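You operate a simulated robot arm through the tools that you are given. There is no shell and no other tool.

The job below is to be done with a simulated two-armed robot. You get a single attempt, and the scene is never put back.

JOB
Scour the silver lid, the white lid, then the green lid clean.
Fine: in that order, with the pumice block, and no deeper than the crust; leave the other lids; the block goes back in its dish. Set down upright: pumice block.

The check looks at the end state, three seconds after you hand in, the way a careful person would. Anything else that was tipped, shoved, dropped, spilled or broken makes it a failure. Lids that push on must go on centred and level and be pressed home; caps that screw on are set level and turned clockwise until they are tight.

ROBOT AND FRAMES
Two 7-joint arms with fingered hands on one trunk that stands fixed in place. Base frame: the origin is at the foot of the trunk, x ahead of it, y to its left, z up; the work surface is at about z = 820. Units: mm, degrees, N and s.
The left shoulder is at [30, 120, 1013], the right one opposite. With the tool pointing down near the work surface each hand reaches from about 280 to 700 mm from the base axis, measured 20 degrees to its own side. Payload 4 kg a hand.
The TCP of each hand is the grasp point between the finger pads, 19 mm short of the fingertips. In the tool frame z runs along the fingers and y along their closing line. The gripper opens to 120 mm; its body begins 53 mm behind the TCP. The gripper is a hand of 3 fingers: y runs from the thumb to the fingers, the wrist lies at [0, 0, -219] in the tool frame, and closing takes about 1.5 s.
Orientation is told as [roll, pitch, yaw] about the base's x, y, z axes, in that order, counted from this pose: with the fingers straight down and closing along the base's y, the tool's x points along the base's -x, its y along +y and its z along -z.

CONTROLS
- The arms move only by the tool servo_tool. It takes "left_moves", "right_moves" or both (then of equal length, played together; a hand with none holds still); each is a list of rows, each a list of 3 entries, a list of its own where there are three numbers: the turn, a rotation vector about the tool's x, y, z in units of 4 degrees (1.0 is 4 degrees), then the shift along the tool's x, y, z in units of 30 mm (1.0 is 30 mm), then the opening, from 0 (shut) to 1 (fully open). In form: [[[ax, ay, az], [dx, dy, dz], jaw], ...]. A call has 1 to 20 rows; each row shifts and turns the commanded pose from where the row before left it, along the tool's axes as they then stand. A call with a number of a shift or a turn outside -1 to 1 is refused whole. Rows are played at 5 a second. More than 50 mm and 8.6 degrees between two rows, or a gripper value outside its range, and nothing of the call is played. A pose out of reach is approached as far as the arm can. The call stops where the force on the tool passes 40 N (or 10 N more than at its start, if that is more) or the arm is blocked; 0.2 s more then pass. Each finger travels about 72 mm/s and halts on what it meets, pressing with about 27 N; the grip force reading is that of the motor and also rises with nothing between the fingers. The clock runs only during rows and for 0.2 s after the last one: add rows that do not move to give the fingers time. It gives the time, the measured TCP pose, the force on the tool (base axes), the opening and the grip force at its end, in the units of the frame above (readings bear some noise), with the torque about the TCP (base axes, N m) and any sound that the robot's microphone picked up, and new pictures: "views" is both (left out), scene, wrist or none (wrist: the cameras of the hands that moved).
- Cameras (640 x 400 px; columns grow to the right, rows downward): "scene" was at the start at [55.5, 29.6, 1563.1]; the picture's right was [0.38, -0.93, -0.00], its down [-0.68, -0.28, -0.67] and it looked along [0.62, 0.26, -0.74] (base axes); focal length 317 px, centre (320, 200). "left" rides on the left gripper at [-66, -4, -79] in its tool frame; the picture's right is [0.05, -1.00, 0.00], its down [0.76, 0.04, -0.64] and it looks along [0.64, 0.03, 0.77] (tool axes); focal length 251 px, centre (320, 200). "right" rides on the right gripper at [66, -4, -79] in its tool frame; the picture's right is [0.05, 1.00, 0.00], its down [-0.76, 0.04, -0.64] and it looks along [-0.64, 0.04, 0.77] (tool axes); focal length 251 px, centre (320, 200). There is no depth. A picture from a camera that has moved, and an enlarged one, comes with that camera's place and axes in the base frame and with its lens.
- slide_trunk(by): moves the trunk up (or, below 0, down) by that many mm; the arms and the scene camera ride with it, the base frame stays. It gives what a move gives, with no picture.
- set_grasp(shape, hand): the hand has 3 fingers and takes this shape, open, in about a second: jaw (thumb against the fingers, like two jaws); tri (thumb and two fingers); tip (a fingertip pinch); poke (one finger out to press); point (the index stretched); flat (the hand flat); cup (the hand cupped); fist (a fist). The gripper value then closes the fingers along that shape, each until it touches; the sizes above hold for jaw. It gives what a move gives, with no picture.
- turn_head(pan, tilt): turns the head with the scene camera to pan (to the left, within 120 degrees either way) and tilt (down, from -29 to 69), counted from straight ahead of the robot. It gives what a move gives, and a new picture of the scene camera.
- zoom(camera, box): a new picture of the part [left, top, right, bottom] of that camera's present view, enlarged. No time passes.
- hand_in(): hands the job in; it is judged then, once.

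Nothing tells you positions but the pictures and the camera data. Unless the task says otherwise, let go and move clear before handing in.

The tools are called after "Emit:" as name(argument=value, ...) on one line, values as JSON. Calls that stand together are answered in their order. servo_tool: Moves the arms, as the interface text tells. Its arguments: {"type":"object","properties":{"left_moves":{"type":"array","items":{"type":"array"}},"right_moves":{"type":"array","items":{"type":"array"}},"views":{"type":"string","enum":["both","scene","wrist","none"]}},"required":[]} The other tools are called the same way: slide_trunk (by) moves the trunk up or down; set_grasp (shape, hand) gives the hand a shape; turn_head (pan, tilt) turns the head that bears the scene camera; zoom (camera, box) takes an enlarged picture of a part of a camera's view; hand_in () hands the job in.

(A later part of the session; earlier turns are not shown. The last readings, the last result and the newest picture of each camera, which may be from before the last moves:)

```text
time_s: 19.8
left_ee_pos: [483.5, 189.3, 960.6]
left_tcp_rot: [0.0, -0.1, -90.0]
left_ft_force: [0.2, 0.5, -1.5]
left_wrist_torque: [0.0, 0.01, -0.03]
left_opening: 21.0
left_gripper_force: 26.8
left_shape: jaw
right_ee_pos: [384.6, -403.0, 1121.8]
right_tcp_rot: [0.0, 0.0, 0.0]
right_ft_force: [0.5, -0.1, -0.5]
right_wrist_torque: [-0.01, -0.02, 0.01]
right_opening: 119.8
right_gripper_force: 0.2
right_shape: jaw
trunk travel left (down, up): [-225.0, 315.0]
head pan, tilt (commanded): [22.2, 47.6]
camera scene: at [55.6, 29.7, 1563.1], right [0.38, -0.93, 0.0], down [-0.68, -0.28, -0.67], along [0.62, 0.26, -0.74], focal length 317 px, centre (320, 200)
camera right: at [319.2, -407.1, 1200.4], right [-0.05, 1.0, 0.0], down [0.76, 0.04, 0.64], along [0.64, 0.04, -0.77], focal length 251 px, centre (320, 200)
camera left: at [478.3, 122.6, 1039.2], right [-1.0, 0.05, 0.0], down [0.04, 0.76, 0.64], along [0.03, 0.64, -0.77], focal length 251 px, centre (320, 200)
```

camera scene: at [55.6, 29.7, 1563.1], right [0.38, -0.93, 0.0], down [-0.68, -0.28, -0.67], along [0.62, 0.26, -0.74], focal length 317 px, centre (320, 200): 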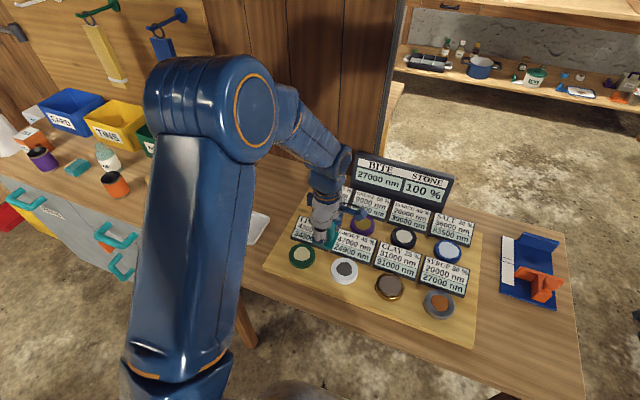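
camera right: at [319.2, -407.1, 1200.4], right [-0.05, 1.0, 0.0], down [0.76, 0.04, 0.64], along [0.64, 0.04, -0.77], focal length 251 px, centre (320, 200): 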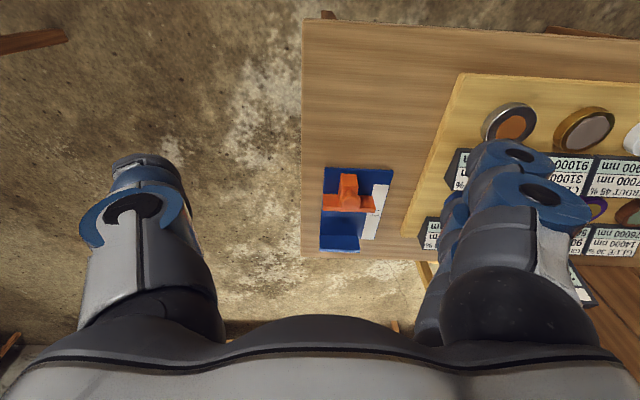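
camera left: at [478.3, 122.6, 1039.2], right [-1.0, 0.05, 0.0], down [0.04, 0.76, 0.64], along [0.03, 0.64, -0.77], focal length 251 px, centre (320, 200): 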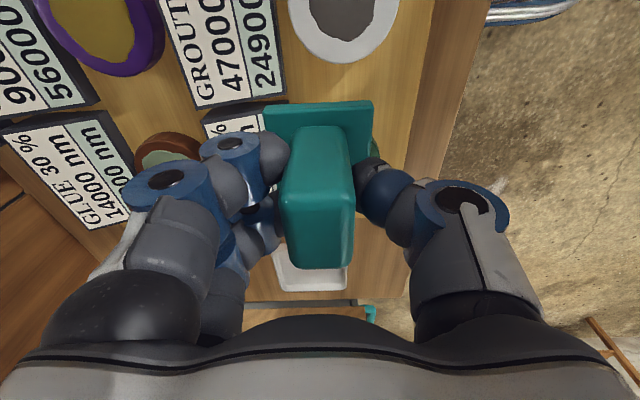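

The carry is going well. I'll move on to about 35 mm short of the silver lid so the wrist camera can see it clearly beside the block.

Emit:
servo_tool(left_moves=[[[0, 0, 0], [-0.5, -0.05, 0], 0], [[0, 0, 0], [-0.9, -0.09, 0], 0], [[0, 0, 0], [-1, -0.09, 0], 0], [[0, 0, 0], [-1, -0.09, 0], 0], [[0, 0, 0], [-1, -0.09, 0], 0], [[0, 0, 0], [-1, -0.09, 0], 0], [[0, 0, 0], [-1, -0.09, 0], 0], [[0, 0, 0], [-1, -0.09, 0], 0], [[0, 0, 0], [-0.8, -0.04, 0], 0], [[0, 0, 0], [-0.44, 0, 0], 0], [[0, 0, 0], [0, 0, 0], 0], [[0, 0, 0], [0, 0, 0], 0]], views="both")

Emit:
zoom(camera="left", box=[220, 0, 420, 125])

Emit:
zoom(camera="scene", box=[350, 210, 490, 330])

```text
time_s: 22.4
left_ee_pos: [462.8, -68.9, 961.3]
left_tcp_rot: [0.2, 0.1, -90.0]
left_ft_force: [0.4, -0.1, -0.8]
left_wrist_torque: [-0.03, 0.01, -0.03]
left_opening: 20.8
left_gripper_force: 26.8
left_shape: jaw
right_ee_pos: [383.5, -403.4, 1122.6]
right_tcp_rot: [-0.1, 0.1, 0.0]
right_ft_force: [-0.8, 0.1, 0.5]
right_wrist_torque: [0.02, 0.01, -0.01]
right_opening: 119.8
right_gripper_force: 0.2
right_shape: jaw
trunk travel left (down, up): [-225.0, 315.0]
head pan, tilt (commanded): [22.2, 47.6]
camera scene: at [55.7, 29.3, 1563.1], right [0.38, -0.93, 0.0], down [-0.68, -0.28, -0.67], along [0.62, 0.26, -0.74], focal length 317 px, centre (320, 200)
camera left: at [458.6, -136.2, 1039.3], right [-1.0, 0.05, 0.0], down [0.04, 0.76, 0.64], along [0.03, 0.64, -0.77], focal length 251 px, centre (320, 200)
```

scene: 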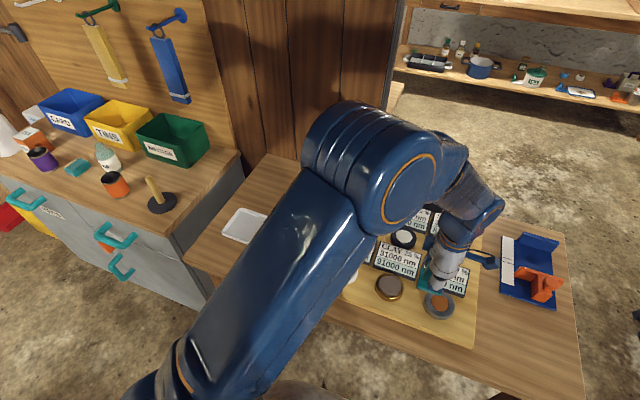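
left: 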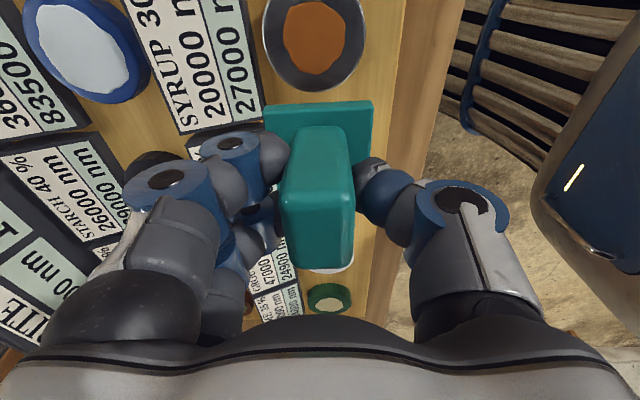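

```text
3.20 times, centred on (320, 62) of left
camera zoom: at [458.6, -136.2, 1039.3], right [-1.0, 0.05, 0.0], down [0.04, 0.76, 0.64], along [0.03, 0.64, -0.77], focal length 805 px, centre (320, 640)
```

zoom: 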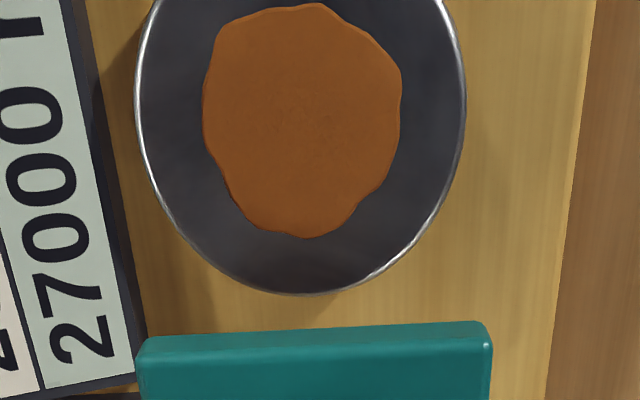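

```text
3.33 times, centred on (420, 270) of scene
camera zoom: at [55.7, 29.3, 1563.1], right [0.38, -0.93, 0.0], down [-0.68, -0.28, -0.67], along [0.62, 0.26, -0.74], focal length 1057 px, centre (-13, -33)
```

zoom: 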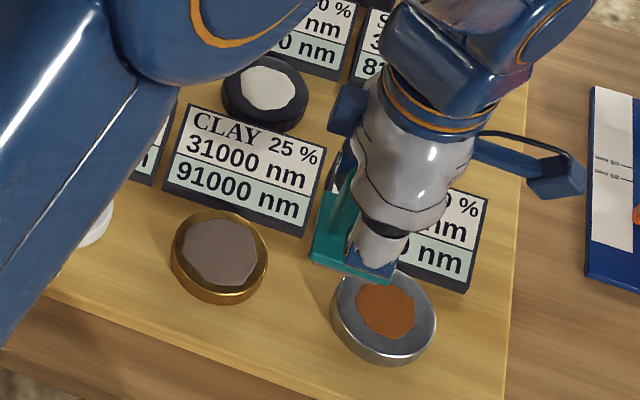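

The silver lid's crust is about 42 mm wide, centred near (463, −106.5). I'll move directly over it and come down to leave about 15 mm of clearance, then check.

Emit:
servo_tool(left_moves=[[[0, 0, 0], [-0.6, 0, 0], 0], [[0, 0, 0], [-0.65, 0, 0], 0], [[0, 0, 0], [0, 0, 0], 0], [[0, 0, 0], [0, 0, 0.6], 0], [[0, 0, 0], [0, 0, 0.6], 0], [[0, 0, 0], [0, 0, 0.5], 0], [[0, 0, 0], [0, 0, 0], 0], [[0, 0, 0], [0, 0, 0], 0]], views="both")

Emit:
zoom(camera="left", box=[180, 40, 440, 200])

Emit:
zoom(camera="scene", box=[380, 210, 490, 330])

```text
time_s: 24.2
left_ee_pos: [464.0, -107.3, 909.8]
left_tcp_rot: [0.0, 0.0, -90.0]
left_ft_force: [0.1, 0.0, -1.1]
left_wrist_torque: [0.02, 0.0, 0.02]
left_opening: 20.7
left_gripper_force: 27.1
left_shape: jaw
right_ee_pos: [385.0, -404.7, 1122.3]
right_tcp_rot: [0.0, 0.1, 0.0]
right_ft_force: [1.0, 0.4, -0.7]
right_wrist_torque: [0.02, 0.03, 0.01]
right_opening: 119.9
right_gripper_force: 0.1
right_shape: jaw
trunk travel left (down, up): [-225.0, 315.0]
head pan, tilt (commanded): [22.2, 47.6]
camera scene: at [55.8, 29.3, 1563.1], right [0.38, -0.93, 0.0], down [-0.68, -0.28, -0.67], along [0.62, 0.26, -0.74], focal length 317 px, centre (320, 200)
camera left: at [458.9, -173.8, 988.2], right [-1.0, 0.05, 0.0], down [0.04, 0.76, 0.64], along [0.03, 0.64, -0.77], focal length 251 px, centre (320, 200)
```

scene: 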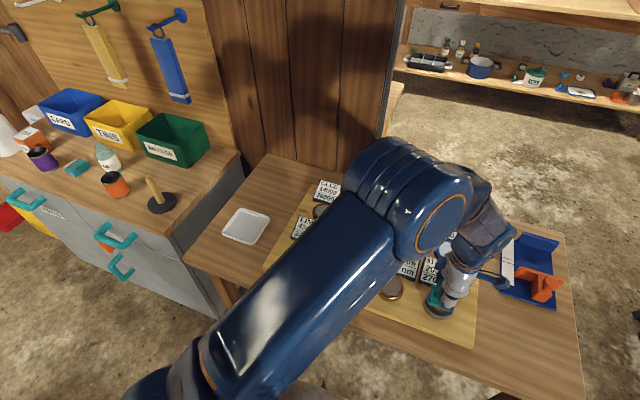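
left: 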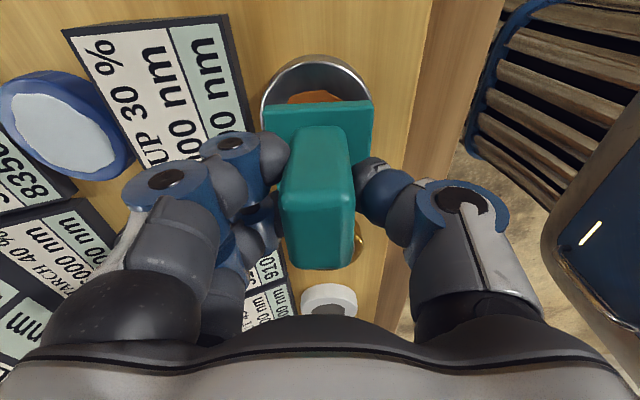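

```text
2.46 times, centred on (310, 120) of left
camera zoom: at [458.9, -173.8, 988.2], right [-1.0, 0.05, 0.0], down [0.04, 0.76, 0.64], along [0.03, 0.64, -0.77], focal length 619 px, centre (345, 397)
```

zoom: 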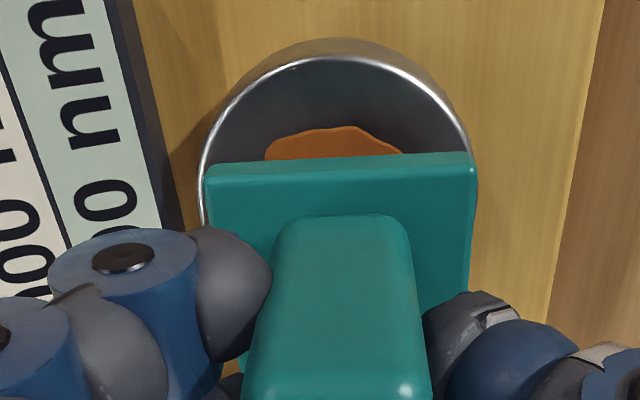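

```text
3.33 times, centred on (435, 270) of scene
camera zoom: at [55.8, 29.3, 1563.1], right [0.38, -0.93, 0.0], down [-0.68, -0.28, -0.67], along [0.62, 0.26, -0.74], focal length 1057 px, centre (-63, -33)
```

zoom: 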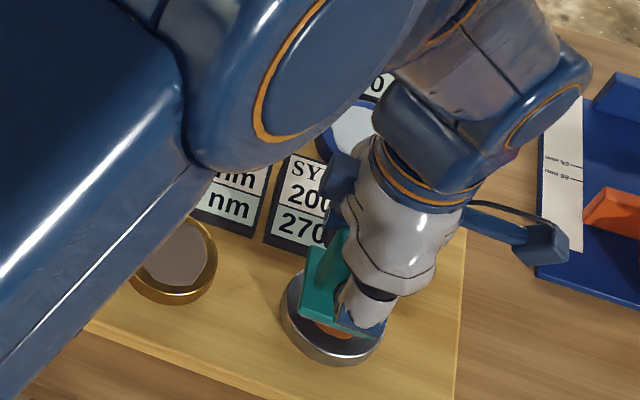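

Block and lid are aligned at about (464, −107), and the lid top is near z 834, so I expect contact at TCP z around 878. I'll come down gently in steps and watch the force.

Emit:
servo_tool(left_moves=[[[0, 0, 0], [0, 0, 0.3], 0], [[0, 0, 0], [0, 0, 0.3], 0], [[0, 0, 0], [0, 0, 0.2], 0], [[0, 0, 0], [0, 0, 0], 0], [[0, 0, 0], [0, 0, 0], 0]], views="wrist")

Emit:
zoom(camera="left", box=[180, 40, 440, 200])

Emit:
zoom(camera="scene", box=[400, 250, 480, 325])

```text
time_s: 25.1
left_ee_pos: [465.4, -110.2, 890.7]
left_tcp_rot: [0.7, -0.5, -90.0]
left_ft_force: [-2.8, 1.2, 22.7]
left_wrist_torque: [0.03, 0.04, 0.02]
left_opening: 23.5
left_gripper_force: 27.1
left_shape: jaw
right_ee_pos: [383.0, -403.2, 1121.8]
right_tcp_rot: [0.1, 0.0, 0.0]
right_ft_force: [1.8, 0.5, -0.2]
right_wrist_torque: [-0.02, 0.02, -0.02]
right_opening: 119.8
right_gripper_force: 0.0
right_shape: jaw
trunk travel left (down, up): [-225.0, 315.0]
head pan, tilt (commanded): [22.2, 47.6]
stopped in row 4 (left hand): the force on the tool passed its limit at 42 N (the readings are from after the stop); the commanded pose is now the measured one
camera left: at [460.5, -175.9, 971.3], right [-1.0, 0.05, -0.01], down [0.03, 0.77, 0.64], along [0.04, 0.64, -0.77], focal length 251 px, centre (320, 200)
```

left: 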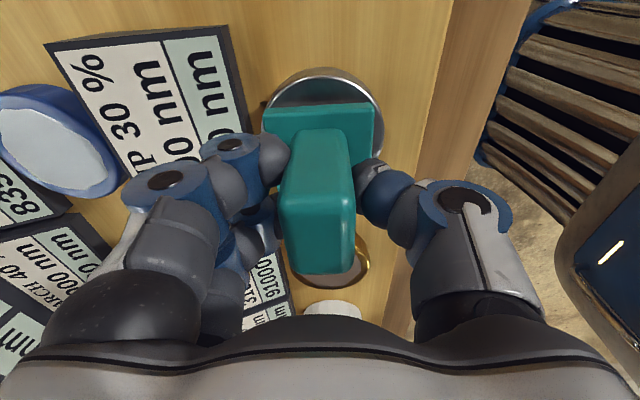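

```text
2.46 times, centred on (310, 120) of left
camera zoom: at [460.5, -175.9, 971.3], right [-1.0, 0.05, -0.01], down [0.03, 0.77, 0.64], along [0.04, 0.64, -0.77], focal length 619 px, centre (345, 397)
```

zoom: 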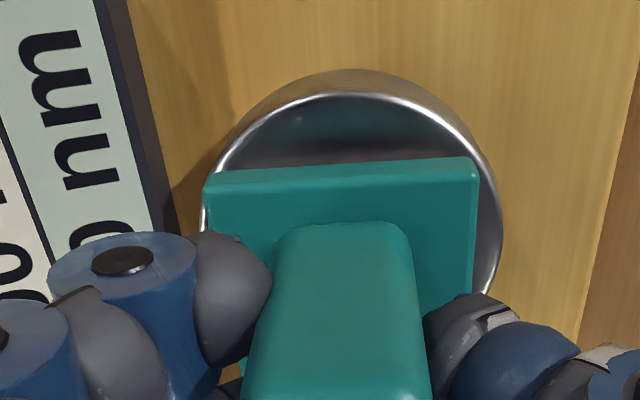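

```text
5.33 times, centred on (440, 288) of scene
camera zoom: at [54.1, 29.9, 1563.2], right [0.38, -0.93, 0.0], down [-0.68, -0.28, -0.67], along [0.62, 0.25, -0.74], focal length 1691 px, centre (-320, -267)
```

zoom: 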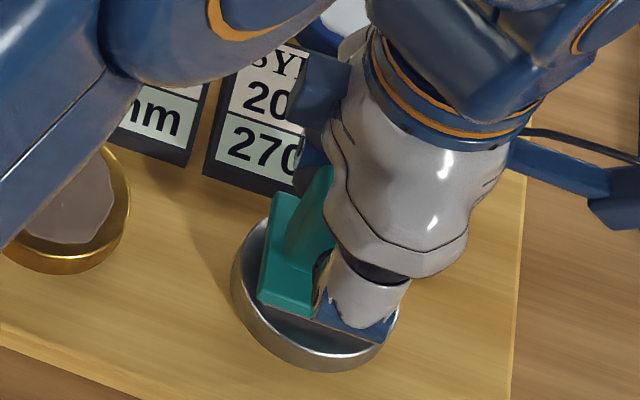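

The block met the lid at TCP z ≈ 891, earlier than I estimated, and now presses at about 23 N. The label still starts "270", so pressing alone takes nothing off. I'll ease the pressure before doing one stroke.

Emit:
servo_tool(left_moves=[[[0, 0, 0], [0, 0, -0.02], 0], [[0, 0, 0], [0, 0, 0], 0]], views="none")

```text
time_s: 25.7
left_ee_pos: [465.6, -109.3, 890.5]
left_tcp_rot: [0.8, -0.6, -90.0]
left_ft_force: [3.2, -0.6, 28.8]
left_wrist_torque: [0.0, -0.08, 0.0]
left_opening: 23.6
left_gripper_force: 26.7
left_shape: jaw
right_ee_pos: [382.2, -404.2, 1123.0]
right_tcp_rot: [0.0, -0.1, 0.0]
right_ft_force: [0.3, 0.1, 0.2]
right_wrist_torque: [0.03, 0.0, 0.02]
right_opening: 120.1
right_gripper_force: 0.0
right_shape: jaw
trunk travel left (down, up): [-225.0, 315.0]
head pan, tilt (commanded): [22.2, 47.6]
```

The force is still near 29 N, so I'll ease up a little more in small steps.

Emit:
servo_tool(left_moves=[[[0, 0, 0], [0, 0, -0.04], 0], [[0, 0, 0], [0, 0, 0], 0]], views="none")

```text
time_s: 26.3
left_ee_pos: [464.8, -109.9, 892.8]
left_tcp_rot: [0.7, -0.4, -90.0]
left_ft_force: [4.2, -3.1, 25.7]
left_wrist_torque: [-0.02, -0.12, 0.03]
left_opening: 23.7
left_gripper_force: 27.1
left_shape: jaw
right_ee_pos: [383.4, -404.1, 1123.0]
right_tcp_rot: [-0.1, -0.1, 0.1]
right_ft_force: [0.0, -0.2, -0.6]
right_wrist_torque: [-0.02, -0.02, -0.02]
right_opening: 119.8
right_gripper_force: 0.1
right_shape: jaw
trunk travel left (down, up): [-225.0, 315.0]
head pan, tilt (commanded): [22.2, 47.6]
```

Emit:
servo_tool(left_moves=[[[0, 0, 0], [0, 0, -0.07], 0], [[0, 0, 0], [0, 0, 0], 0]], views="wrist")

Emit:
zoom(camera="left", box=[180, 40, 440, 200])

Emit:
zoom(camera="scene", box=[400, 250, 480, 325])

```text
time_s: 26.9
left_ee_pos: [465.5, -109.1, 891.9]
left_tcp_rot: [0.5, -0.3, -89.9]
left_ft_force: [3.4, -4.4, 13.2]
left_wrist_torque: [-0.03, -0.11, 0.0]
left_opening: 23.4
left_gripper_force: 27.0
left_shape: jaw
right_ee_pos: [384.7, -403.8, 1122.7]
right_tcp_rot: [0.0, 0.0, -0.1]
right_ft_force: [-0.4, 0.3, -0.6]
right_wrist_torque: [0.02, 0.01, -0.03]
right_opening: 119.8
right_gripper_force: 0.1
right_shape: jaw
trunk travel left (down, up): [-225.0, 315.0]
head pan, tilt (commanded): [22.2, 47.6]
camera left: at [459.7, -175.1, 971.5], right [-1.0, 0.05, -0.01], down [0.04, 0.77, 0.64], along [0.04, 0.64, -0.77], focal length 251 px, centre (320, 200)
```

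left: 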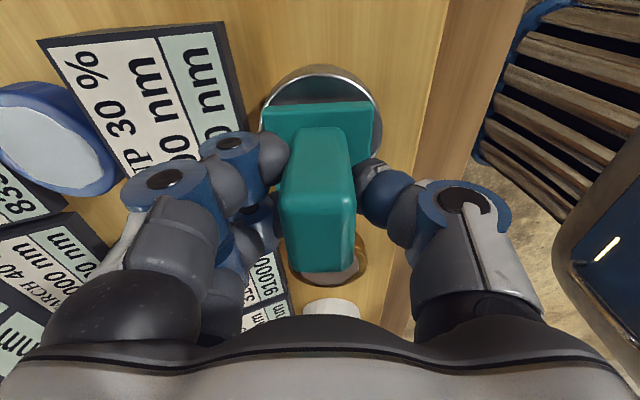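

```text
2.46 times, centred on (310, 120) of left
camera zoom: at [459.7, -175.1, 971.5], right [-1.0, 0.05, -0.01], down [0.04, 0.77, 0.64], along [0.04, 0.64, -0.77], focal length 619 px, centre (345, 397)
```

zoom: 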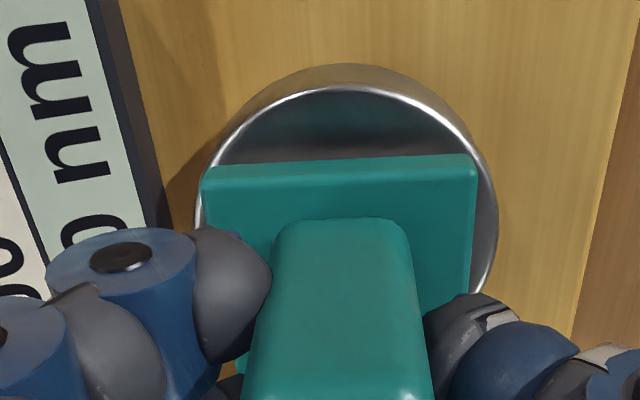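

```text
5.33 times, centred on (440, 288) of scene
camera zoom: at [54.8, 29.2, 1563.0], right [0.38, -0.93, 0.0], down [-0.68, -0.28, -0.67], along [0.62, 0.26, -0.74], focal length 1691 px, centre (-320, -267)
```

zoom: 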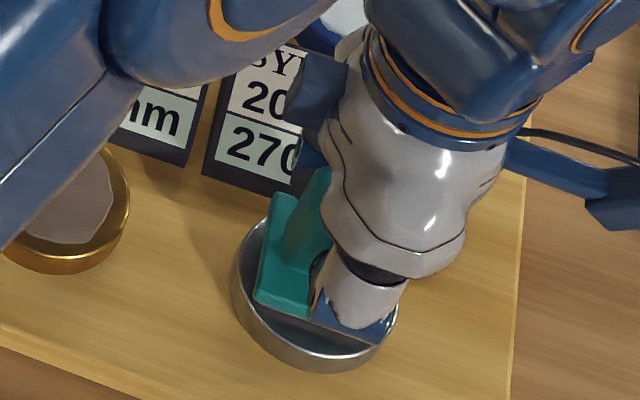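

Force is down to 13 N with the stone flat on the silver lid, and the readout still begins "270". I'll make a short stroke toward −y and close the right hand so its camera can see the signs, then check the readouts.

Emit:
servo_tool(left_moves=[[[0, 0, 0], [-0.1, 0, 0], 0], [[0, 0, 0], [-0.1, 0, 0], 0], [[0, 0, 0], [0, 0, 0], 0], [[0, 0, 0], [0, 0, 0], 0], [[0, 0, 0], [0, 0, 0], 0], [[0, 0, 0], [0, 0, 0], 0]], right_moves=[[[0, 0, 0], [0, 0, 0], 0.7], [[0, 0, 0], [0, 0, 0], 0.4], [[0, 0, 0], [0, 0, 0], 0.2], [[0, 0, 0], [0, 0, 0], 0.1], [[0, 0, 0], [0, 0, 0], 0.1], [[0, 0, 0], [0, 0, 0], 0.1]], views="wrist")

Emit:
zoom(camera="scene", box=[400, 250, 480, 325])

Emit:
zoom(camera="right", box=[400, 80, 640, 300])

```text
time_s: 28.3
left_ee_pos: [465.0, -114.8, 893.5]
left_tcp_rot: [0.3, -0.3, -89.9]
left_ft_force: [-0.4, 0.8, 2.8]
left_wrist_torque: [-0.02, 0.01, 0.0]
left_opening: 22.6
left_gripper_force: 26.6
left_shape: jaw
right_ee_pos: [384.1, -403.7, 1122.2]
right_tcp_rot: [0.0, 0.0, 0.0]
right_ft_force: [0.2, 0.1, -0.3]
right_wrist_torque: [0.03, -0.01, -0.02]
right_opening: 12.4
right_gripper_force: 0.1
right_shape: jaw
trunk travel left (down, up): [-225.0, 315.0]
head pan, tilt (commanded): [22.2, 47.6]
camera right: at [318.8, -407.1, 1200.5], right [-0.05, 1.0, 0.0], down [0.76, 0.04, 0.64], along [0.64, 0.04, -0.77], focal length 251 px, centre (320, 200)
camera left: at [459.9, -181.0, 972.2], right [-1.0, 0.05, -0.01], down [0.04, 0.77, 0.64], along [0.04, 0.64, -0.77], focal length 251 px, centre (320, 200)
```

right: 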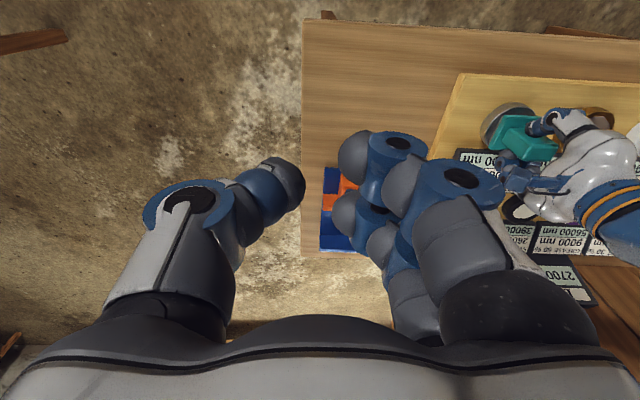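
left: 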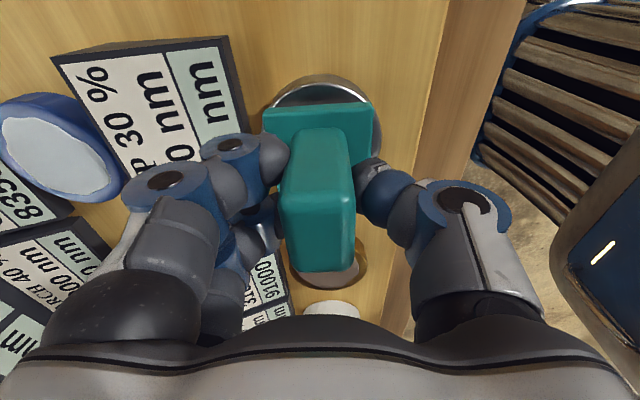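

```text
5.33 times, centred on (440, 288) of scene
camera zoom: at [55.1, 29.7, 1563.1], right [0.38, -0.93, 0.0], down [-0.68, -0.28, -0.67], along [0.62, 0.26, -0.74], focal length 1691 px, centre (-320, -267)
```

zoom: 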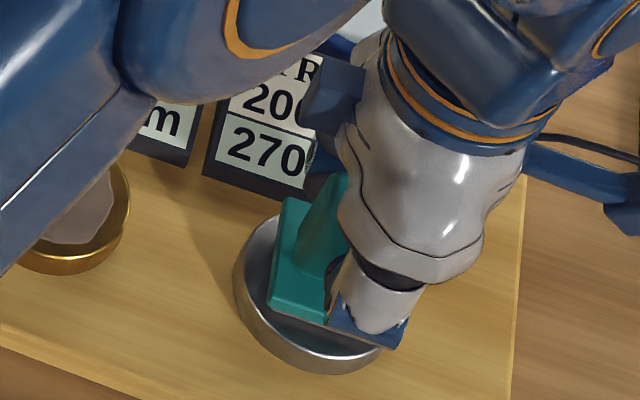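

```text
1.82 times, centred on (520, 190) of right
camera zoom: at [318.8, -407.1, 1200.5], right [-0.05, 1.0, 0.0], down [0.76, 0.04, 0.64], along [0.64, 0.04, -0.77], focal length 457 px, centre (-44, 218)
```

zoom: 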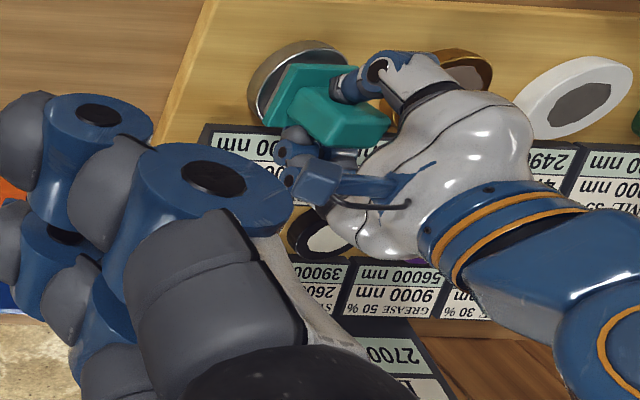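

No number has changed yet, and the contact force fell to about 4 N during that 6 mm slide. The lid has not moved. I'll press a little more and stroke back toward +y, then check again.

Emit:
servo_tool(left_moves=[[[0, 0, 0], [0, 0, 0.04], 0], [[0, 0, 0], [0, 0, 0.04], 0], [[0, 0, 0], [0, 0, 0], 0]], views="none")

```text
time_s: 29.1
left_ee_pos: [466.6, -115.1, 892.7]
left_tcp_rot: [0.7, -0.4, -90.0]
left_ft_force: [-2.5, 2.4, 16.1]
left_wrist_torque: [-0.01, 0.06, 0.01]
left_opening: 22.8
left_gripper_force: 26.6
left_shape: jaw
right_ee_pos: [382.9, -403.8, 1123.8]
right_tcp_rot: [0.0, 0.0, 0.0]
right_ft_force: [0.1, 0.2, -0.8]
right_wrist_torque: [-0.03, 0.0, -0.01]
right_opening: 12.5
right_gripper_force: 0.1
right_shape: jaw
trunk travel left (down, up): [-225.0, 315.0]
head pan, tilt (commanded): [22.2, 47.6]
```

Emit:
servo_tool(left_moves=[[[0, 0, 0], [0.12, 0, 0], 0], [[0, 0, 0], [0.12, 0, 0], 0], [[0, 0, 0], [0.12, 0, 0], 0], [[0, 0, 0], [0, 0, 0], 0]], views="wrist")

Emit:
zoom(camera="scene", box=[400, 250, 480, 325])

Emit:
zoom(camera="right", box=[460, 80, 640, 300])

```text
time_s: 30.1
left_ee_pos: [465.7, -103.7, 893.1]
left_tcp_rot: [0.6, -0.3, -89.9]
left_ft_force: [1.2, -6.9, 21.2]
left_wrist_torque: [-0.08, -0.05, -0.01]
left_opening: 23.2
left_gripper_force: 26.8
left_shape: jaw
right_ee_pos: [383.9, -403.8, 1122.5]
right_tcp_rot: [-0.1, 0.0, 0.0]
right_ft_force: [0.4, -0.4, -0.1]
right_wrist_torque: [-0.04, 0.0, -0.02]
right_opening: 12.2
right_gripper_force: 0.1
right_shape: jaw
trunk travel left (down, up): [-225.0, 315.0]
head pan, tilt (commanded): [22.2, 47.6]
camera left: at [459.8, -171.0, 971.1], right [-1.0, 0.05, -0.01], down [0.03, 0.77, 0.64], along [0.04, 0.64, -0.77], focal length 251 px, centre (320, 200)
```

left: 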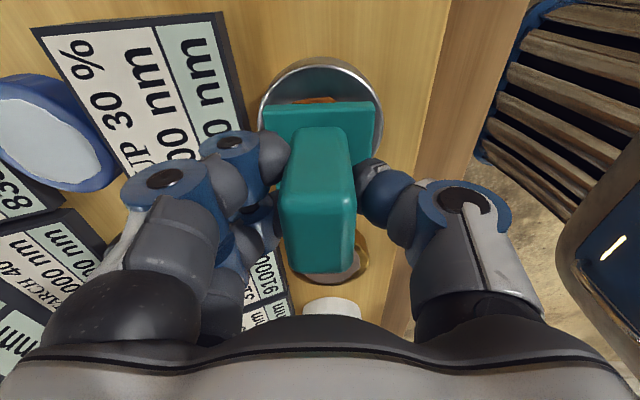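

```text
5.33 times, centred on (440, 288) of scene
camera zoom: at [53.6, 29.0, 1563.2], right [0.38, -0.93, 0.0], down [-0.68, -0.28, -0.67], along [0.62, 0.26, -0.74], focal length 1691 px, centre (-320, -267)
```

zoom: 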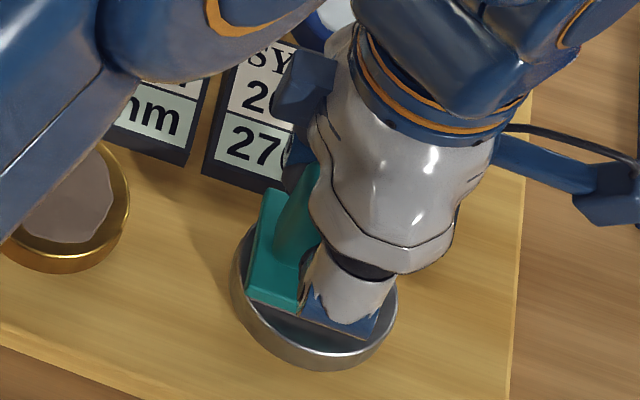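

```text
1.82 times, centred on (550, 190) of right
camera zoom: at [317.6, -407.6, 1200.7], right [-0.05, 1.0, 0.0], down [0.76, 0.04, 0.64], along [0.64, 0.04, -0.76], focal length 457 px, centre (-98, 218)
```

zoom: 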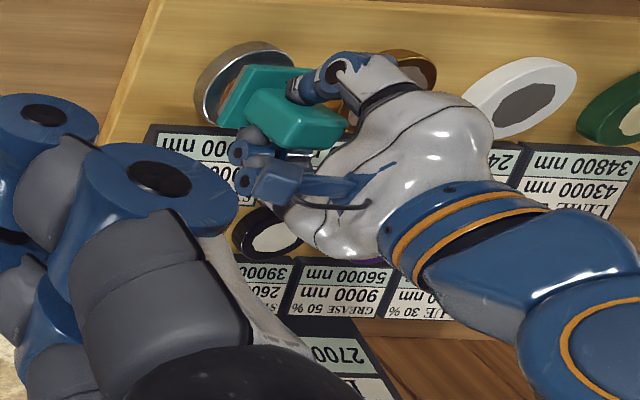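

The readouts still show 27000 with crust visible at the edge. I'll lift off a little to see whether the rub registers on lift-off.

Emit:
servo_tool(left_moves=[[[0, 0, 0], [0, 0, -0.15], 0], [[0, 0, 0], [0, 0, -0.25], 0], [[0, 0, 0], [0, 0, -0.3], 0], [[0, 0, 0], [0, 0, -0.3], 0], [[0, 0, 0], [0, 0, 0], 0]], views="wrist")

Emit:
zoom(camera="scene", box=[400, 250, 480, 325])

Emit:
zoom(camera="right", box=[460, 80, 640, 300])

Emit:
zoom(camera="left", box=[100, 0, 440, 200])

```text
time_s: 31.3
left_ee_pos: [466.4, -104.5, 919.5]
left_tcp_rot: [0.4, -0.3, -90.0]
left_ft_force: [0.0, -0.4, -1.4]
left_wrist_torque: [0.01, -0.01, 0.02]
left_opening: 22.0
left_gripper_force: 27.0
left_shape: jaw
right_ee_pos: [385.2, -404.2, 1122.6]
right_tcp_rot: [0.0, 0.0, 0.1]
right_ft_force: [0.3, -0.6, 0.4]
right_wrist_torque: [0.01, -0.03, 0.01]
right_opening: 12.1
right_gripper_force: 0.0
right_shape: jaw
trunk travel left (down, up): [-225.0, 315.0]
head pan, tilt (commanded): [22.2, 47.6]
camera left: at [460.4, -170.6, 998.7], right [-1.0, 0.05, -0.01], down [0.04, 0.77, 0.64], along [0.04, 0.64, -0.77], focal length 251 px, centre (320, 200)
```

left: 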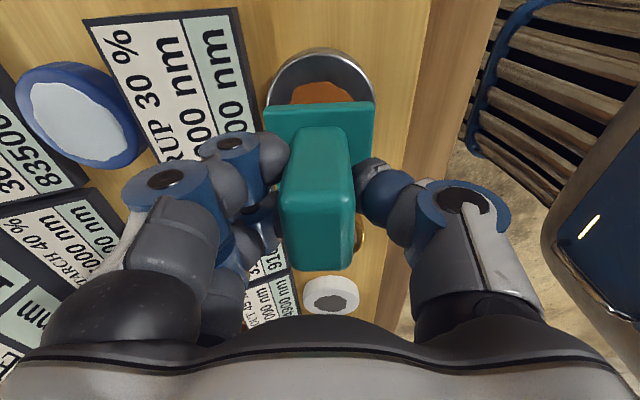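

```text
5.33 times, centred on (440, 288) of scene
camera zoom: at [55.8, 29.4, 1563.0], right [0.38, -0.93, 0.0], down [-0.68, -0.28, -0.67], along [0.62, 0.26, -0.74], focal length 1691 px, centre (-320, -267)
```

zoom: 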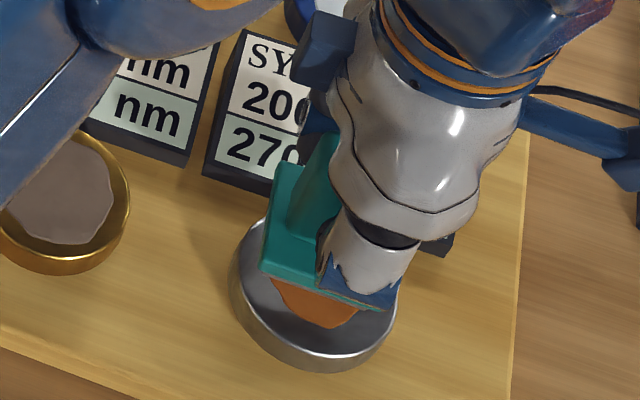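

```text
1.82 times, centred on (550, 190) of right
camera zoom: at [319.3, -407.3, 1200.2], right [-0.05, 1.0, 0.0], down [0.76, 0.04, 0.64], along [0.64, 0.04, -0.77], focal length 457 px, centre (-98, 218)
```

zoom: 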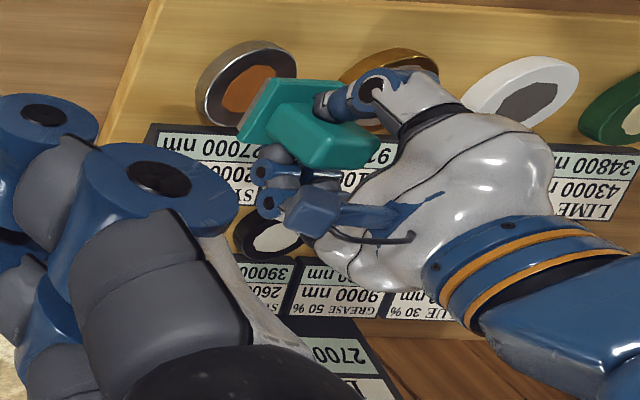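

```text
1.88 times, centred on (270, 100) of left
camera zoom: at [460.4, -170.6, 998.7], right [-1.0, 0.05, -0.01], down [0.04, 0.77, 0.64], along [0.04, 0.64, -0.77], focal length 473 px, centre (414, 388)
```

zoom: 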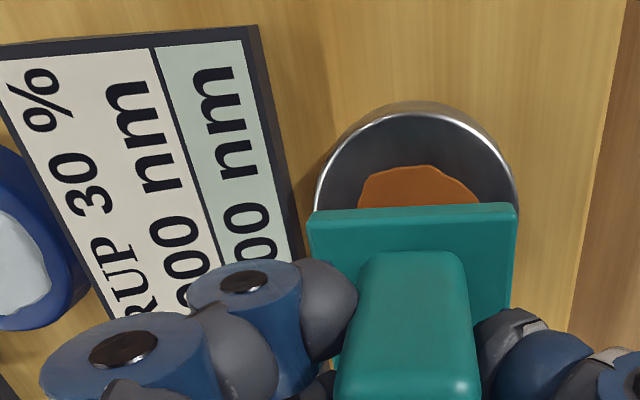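

Nothing registered, so the stroke probably needs more slide under pressure. First I'll check whether the block shifted in the grip.

Emit:
zoom(camera="left", box=[140, 60, 500, 300])

Emit:
zoom(camera="scene", box=[420, 240, 470, 300])

```text
1.67 times, centred on (320, 180) of left
camera zoom: at [460.4, -170.6, 998.7], right [-1.0, 0.05, -0.01], down [0.04, 0.77, 0.64], along [0.04, 0.64, -0.77], focal length 419 px, centre (320, 233)
```

zoom: 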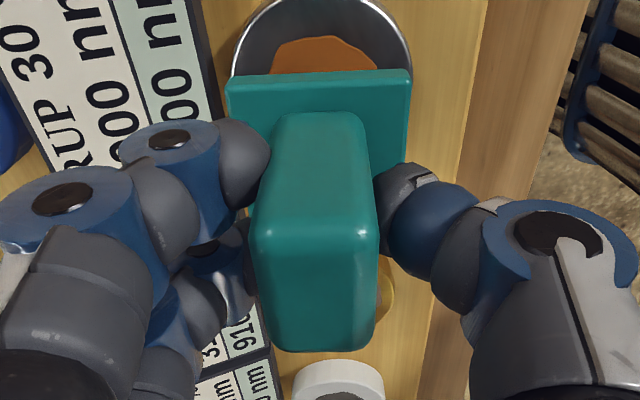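

```text
6.67 times, centred on (445, 270) of scene
camera zoom: at [55.8, 29.4, 1563.0], right [0.38, -0.93, 0.0], down [-0.68, -0.28, -0.67], along [0.62, 0.26, -0.74], focal length 2114 px, centre (-513, -267)
```

zoom: 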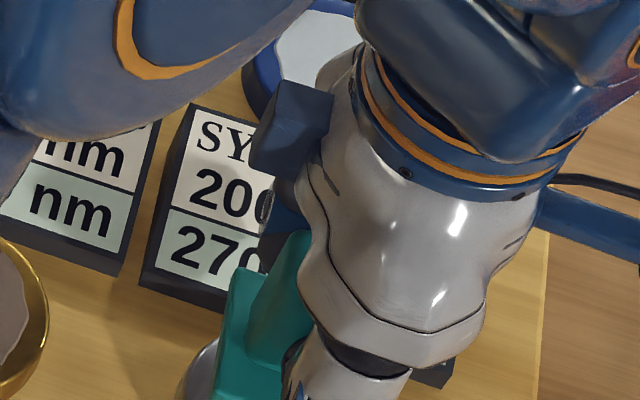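

The block has barely shifted in the grip. I'll start again offset by +15 mm in y, press to about 12 N, and then make one long stroke toward −y, checking the readouts along the way.

Emit:
servo_tool(left_moves=[[[0.07, -0.1, 0], [0.21, -0.03, 0], 0], [[0, 0, 0], [0.21, -0.03, 0], 0], [[0, 0, 0], [0, 0, 0.3], 0], [[0, 0, 0], [0, 0, 0.3], 0], [[0, 0, 0], [0, 0, 0.12], 0], [[0, 0, 0], [0, 0, 0.06], 0], [[0, 0, 0], [0, 0, 0], 0], [[0, 0, 0], [0, 0, 0], 0]], views="none")

```text
time_s: 33.1
left_ee_pos: [463.7, -91.2, 898.3]
left_tcp_rot: [0.2, -0.7, -90.0]
left_ft_force: [0.1, 0.4, -0.5]
left_wrist_torque: [0.04, 0.0, 0.01]
left_opening: 22.0
left_gripper_force: 26.9
left_shape: jaw
right_ee_pos: [385.6, -403.7, 1121.2]
right_tcp_rot: [-0.1, 0.0, 0.0]
right_ft_force: [-0.4, -0.7, -0.1]
right_wrist_torque: [0.02, -0.01, -0.02]
right_opening: 12.3
right_gripper_force: 0.1
right_shape: jaw
trunk travel left (down, up): [-225.0, 315.0]
head pan, tilt (commanded): [22.2, 47.6]
```

The hand isn't touching yet. My tilt correction went the wrong way on one axis because of the angle convention, so I'll fix it and ease down the last few mm.

Emit:
servo_tool(left_moves=[[[0.05, 0.17, 0], [0, 0, 0], 0], [[0, 0, 0], [0, 0, 0.08], 0], [[0, 0, 0], [0, 0, 0.06], 0], [[0, 0, 0], [0, 0, 0], 0]], views="none")

```text
time_s: 34.1
left_ee_pos: [463.8, -91.5, 891.9]
left_tcp_rot: [0.0, 0.0, -90.0]
left_ft_force: [-0.4, -0.5, 1.6]
left_wrist_torque: [-0.01, -0.03, 0.01]
left_opening: 22.4
left_gripper_force: 27.2
left_shape: jaw
right_ee_pos: [384.3, -403.9, 1122.3]
right_tcp_rot: [0.0, 0.0, 0.0]
right_ft_force: [-0.3, 0.4, 0.3]
right_wrist_torque: [-0.01, -0.01, 0.01]
right_opening: 12.5
right_gripper_force: 0.1
right_shape: jaw
trunk travel left (down, up): [-225.0, 315.0]
head pan, tilt (commanded): [22.2, 47.6]
```

Contact is light at about 3 N and the hand is level. I'll press a bit more, then do the first third of the stroke.

Emit:
servo_tool(left_moves=[[[0, 0, 0], [0, 0, 0.04], 0], [[0, 0, 0], [0, 0, 0.03], 0], [[0, 0, 0], [-0.12, 0, 0], 0], [[0, 0, 0], [-0.12, 0, 0], 0], [[0, 0, 0], [-0.12, 0, 0], 0]], views="none")

Emit:
zoom(camera="right", box=[460, 80, 640, 300])

Emit:
zoom(camera="scene", box=[400, 250, 480, 325])

```text
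time_s: 35.3
left_ee_pos: [462.4, -100.6, 892.3]
left_tcp_rot: [0.2, -0.1, -90.0]
left_ft_force: [0.6, 9.8, 24.2]
left_wrist_torque: [0.07, -0.08, 0.01]
left_opening: 22.8
left_gripper_force: 26.7
left_shape: jaw
right_ee_pos: [383.0, -401.6, 1122.5]
right_tcp_rot: [-0.2, -0.1, 0.0]
right_ft_force: [-0.1, 0.9, 0.0]
right_wrist_torque: [-0.01, -0.01, -0.03]
right_opening: 12.2
right_gripper_force: 0.1
right_shape: jaw
trunk travel left (down, up): [-225.0, 315.0]
head pan, tilt (commanded): [22.2, 47.6]
```

```text
1.82 times, centred on (550, 190) of right
camera zoom: at [317.3, -405.6, 1201.6], right [-0.05, 1.0, 0.0], down [0.76, 0.04, 0.64], along [0.64, 0.03, -0.76], focal length 457 px, centre (-98, 218)
```

zoom: 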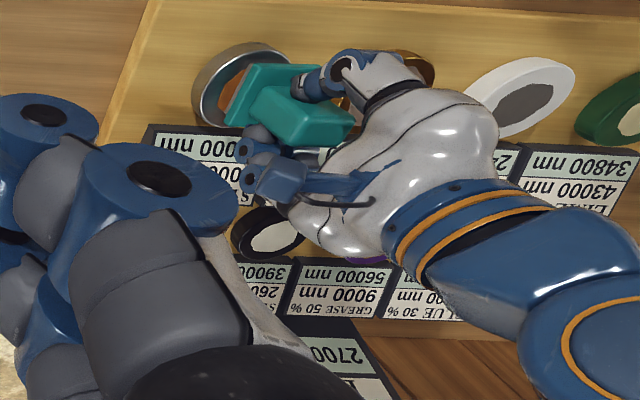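

```text
5.33 times, centred on (440, 288) of scene
camera zoom: at [53.0, 31.7, 1563.3], right [0.38, -0.93, 0.0], down [-0.68, -0.28, -0.67], along [0.62, 0.25, -0.74], focal length 1691 px, centre (-320, -267)
```

zoom: 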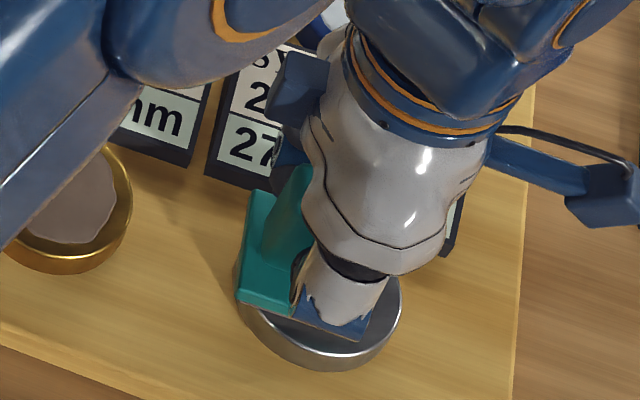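

Still no change at about 9 mm of slide, and the force is around 24 N. I'll ease slightly and continue the same stroke.

Emit:
servo_tool(left_moves=[[[0, 0, 0], [-0.13, 0, -0.03], 0], [[0, 0, 0], [-0.13, 0, 0], 0], [[0, 0, 0], [-0.13, 0, 0], 0], [[0, 0, 0], [0, 0, 0], 0]], views="none")

Emit:
zoom(camera="right", box=[460, 80, 640, 300])

Emit:
zoom(camera="scene", box=[400, 250, 480, 325])

```text
time_s: 36.3
left_ee_pos: [462.2, -113.7, 892.7]
left_tcp_rot: [0.1, -0.1, -90.1]
left_ft_force: [-1.3, 2.8, 17.0]
left_wrist_torque: [0.01, -0.04, 0.0]
left_opening: 22.9
left_gripper_force: 26.9
left_shape: jaw
right_ee_pos: [383.7, -402.7, 1123.2]
right_tcp_rot: [0.0, 0.0, 0.0]
right_ft_force: [0.0, 0.6, -1.4]
right_wrist_torque: [0.01, -0.03, 0.04]
right_opening: 12.2
right_gripper_force: 0.1
right_shape: jaw
trunk travel left (down, up): [-225.0, 315.0]
head pan, tilt (commanded): [22.2, 47.6]
```

```text
1.82 times, centred on (550, 190) of right
camera zoom: at [317.8, -406.5, 1201.0], right [-0.05, 1.0, 0.0], down [0.76, 0.04, 0.64], along [0.64, 0.03, -0.77], focal length 457 px, centre (-98, 218)
```

zoom: 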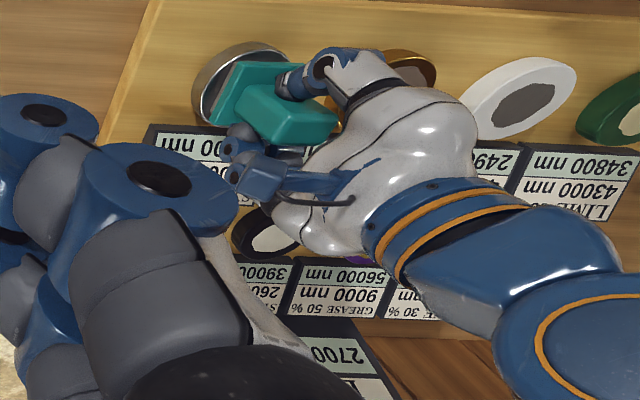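

```text
5.33 times, centred on (440, 288) of scene
camera zoom: at [53.7, 30.5, 1563.1], right [0.38, -0.93, 0.0], down [-0.68, -0.28, -0.67], along [0.62, 0.25, -0.74], focal length 1691 px, centre (-320, -267)
```

zoom: 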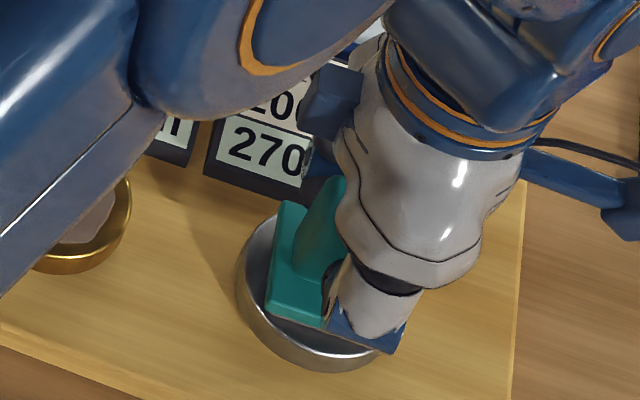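

Emit:
servo_tool(left_moves=[[[0, 0, 0], [-0.13, 0, 0], 0], [[0, 0, 0], [-0.13, 0, 0], 0], [[0, 0, 0], [-0.1, 0, 0], 0], [[0, 0, 0], [0, 0, 0], 0]], views="none")

Emit:
zoom(camera="right", box=[460, 80, 640, 300])

Emit:
zoom(camera="scene", box=[400, 250, 480, 325])

```text
time_s: 37.3
left_ee_pos: [462.5, -122.9, 891.5]
left_tcp_rot: [0.1, -0.1, -89.9]
left_ft_force: [0.8, 7.0, 18.7]
left_wrist_torque: [0.11, -0.1, 0.0]
left_opening: 22.7
left_gripper_force: 27.2
left_shape: jaw
right_ee_pos: [384.3, -402.9, 1123.2]
right_tcp_rot: [0.1, 0.0, 0.1]
right_ft_force: [0.2, -0.4, -0.6]
right_wrist_torque: [0.01, 0.0, 0.0]
right_opening: 12.3
right_gripper_force: 0.1
right_shape: jaw
trunk travel left (down, up): [-225.0, 315.0]
head pan, tilt (commanded): [22.2, 47.6]
```

```text
1.82 times, centred on (550, 190) of right
camera zoom: at [317.9, -406.3, 1201.1], right [-0.05, 1.0, 0.0], down [0.76, 0.04, 0.64], along [0.64, 0.03, -0.77], focal length 457 px, centre (-98, 218)
```

zoom: 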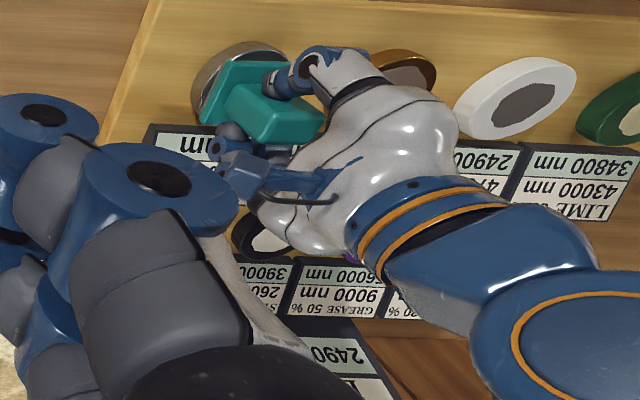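

```text
5.33 times, centred on (440, 288) of scene
camera zoom: at [53.9, 30.7, 1563.2], right [0.38, -0.93, 0.0], down [-0.68, -0.28, -0.67], along [0.62, 0.25, -0.74], focal length 1691 px, centre (-320, -267)
```

zoom: 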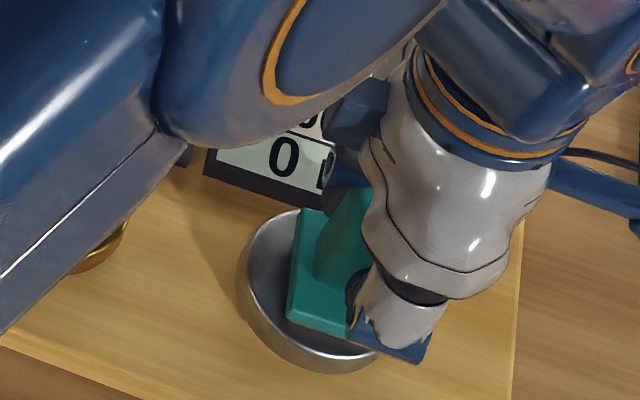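

The silver lid now reads 0 nm and the BITE sign shows 2490…, so one bite landed exactly as worked out, after about 30 mm of slide. I'll lift straight off now.

Emit:
servo_tool(left_moves=[[[0, 0, 0], [0, 0, -0.2], 0], [[0, 0, 0], [0, 0, -0.3], 0], [[0, 0, 0], [0, 0, -0.6], 0], [[0, 0, 0], [0, 0, -0.7], 0], [[0, 0, 0], [0, 0, -0.4], 0], [[0, 0, 0], [0, 0, 0], 0], [[0, 0, 0], [0, 0, 0], 0]], views="both")

Emit:
zoom(camera="right", box=[460, 80, 640, 300])

Emit:
zoom(camera="scene", box=[350, 210, 490, 330])

Emit:
zoom(camera="left", box=[140, 60, 500, 300])

```text
time_s: 38.9
left_ee_pos: [463.8, -123.8, 957.6]
left_tcp_rot: [0.0, 0.0, -90.1]
left_ft_force: [-0.3, 0.2, -0.9]
left_wrist_torque: [0.01, 0.0, -0.02]
left_opening: 21.8
left_gripper_force: 26.7
left_shape: jaw
right_ee_pos: [385.1, -403.9, 1121.7]
right_tcp_rot: [-0.1, 0.1, 0.0]
right_ft_force: [-0.6, -0.5, -0.2]
right_wrist_torque: [0.0, 0.0, 0.02]
right_opening: 12.2
right_gripper_force: 0.1
right_shape: jaw
trunk travel left (down, up): [-225.0, 315.0]
head pan, tilt (commanded): [22.2, 47.6]
camera scene: at [55.6, 29.4, 1563.1], right [0.38, -0.93, 0.0], down [-0.68, -0.28, -0.67], along [0.62, 0.26, -0.74], focal length 317 px, centre (320, 200)
camera left: at [458.9, -191.0, 1036.6], right [-1.0, 0.05, 0.0], down [0.04, 0.76, 0.64], along [0.03, 0.64, -0.77], focal length 251 px, centre (320, 200)
```

scene: 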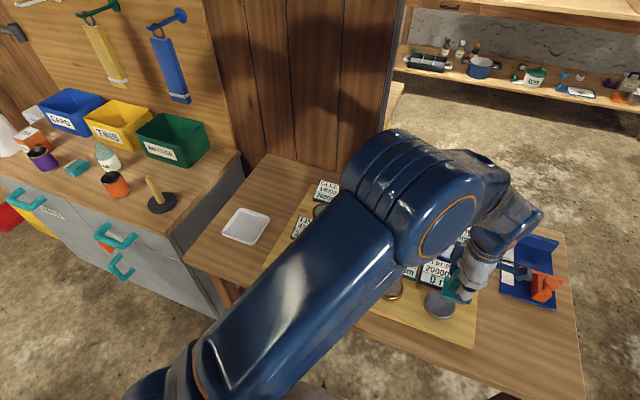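
left: 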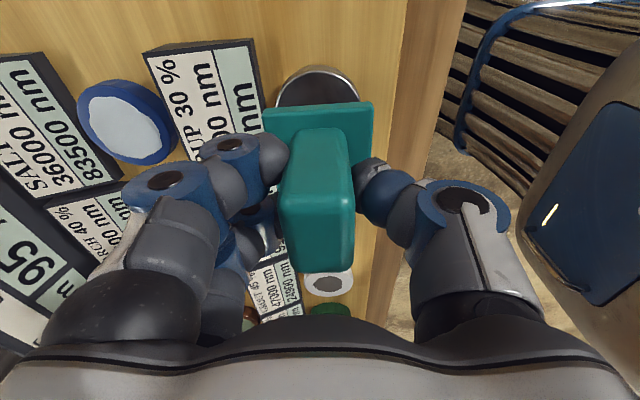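

```text
1.82 times, centred on (550, 190) of right
camera zoom: at [319.1, -407.3, 1200.3], right [-0.05, 1.0, 0.0], down [0.76, 0.04, 0.64], along [0.64, 0.04, -0.77], focal length 457 px, centre (-98, 218)
```

zoom: 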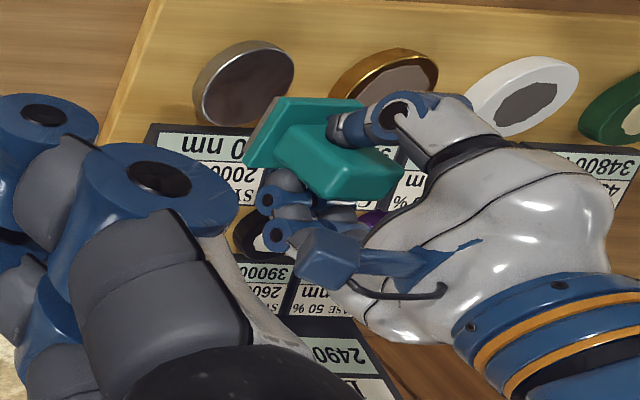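

```text
3.33 times, centred on (420, 270) of scene
camera zoom: at [55.6, 29.4, 1563.1], right [0.38, -0.93, 0.0], down [-0.68, -0.28, -0.67], along [0.62, 0.26, -0.74], focal length 1057 px, centre (-13, -33)
```

zoom: 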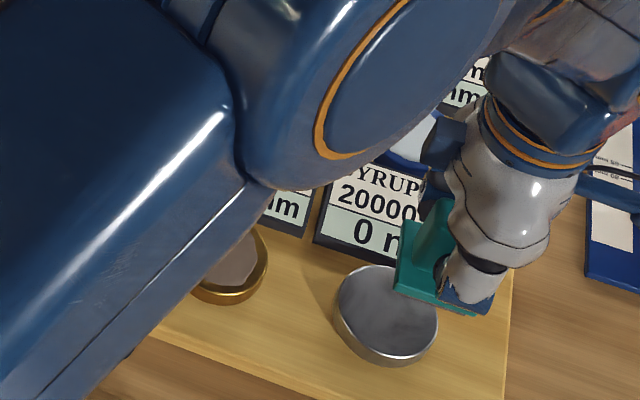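

```text
1.67 times, centred on (320, 180) of left
camera zoom: at [458.9, -191.0, 1036.6], right [-1.0, 0.05, 0.0], down [0.04, 0.76, 0.64], along [0.03, 0.64, -0.77], focal length 419 px, centre (320, 233)
```

zoom: 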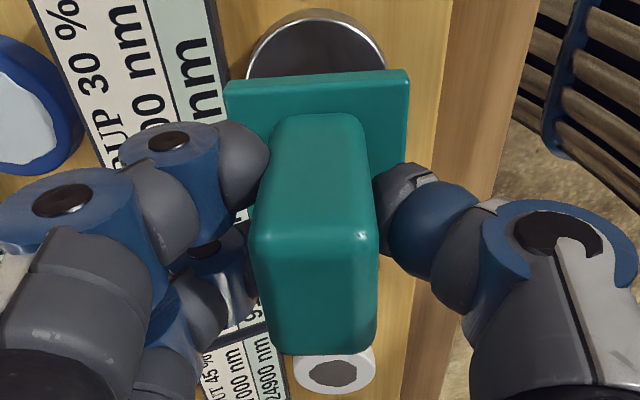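

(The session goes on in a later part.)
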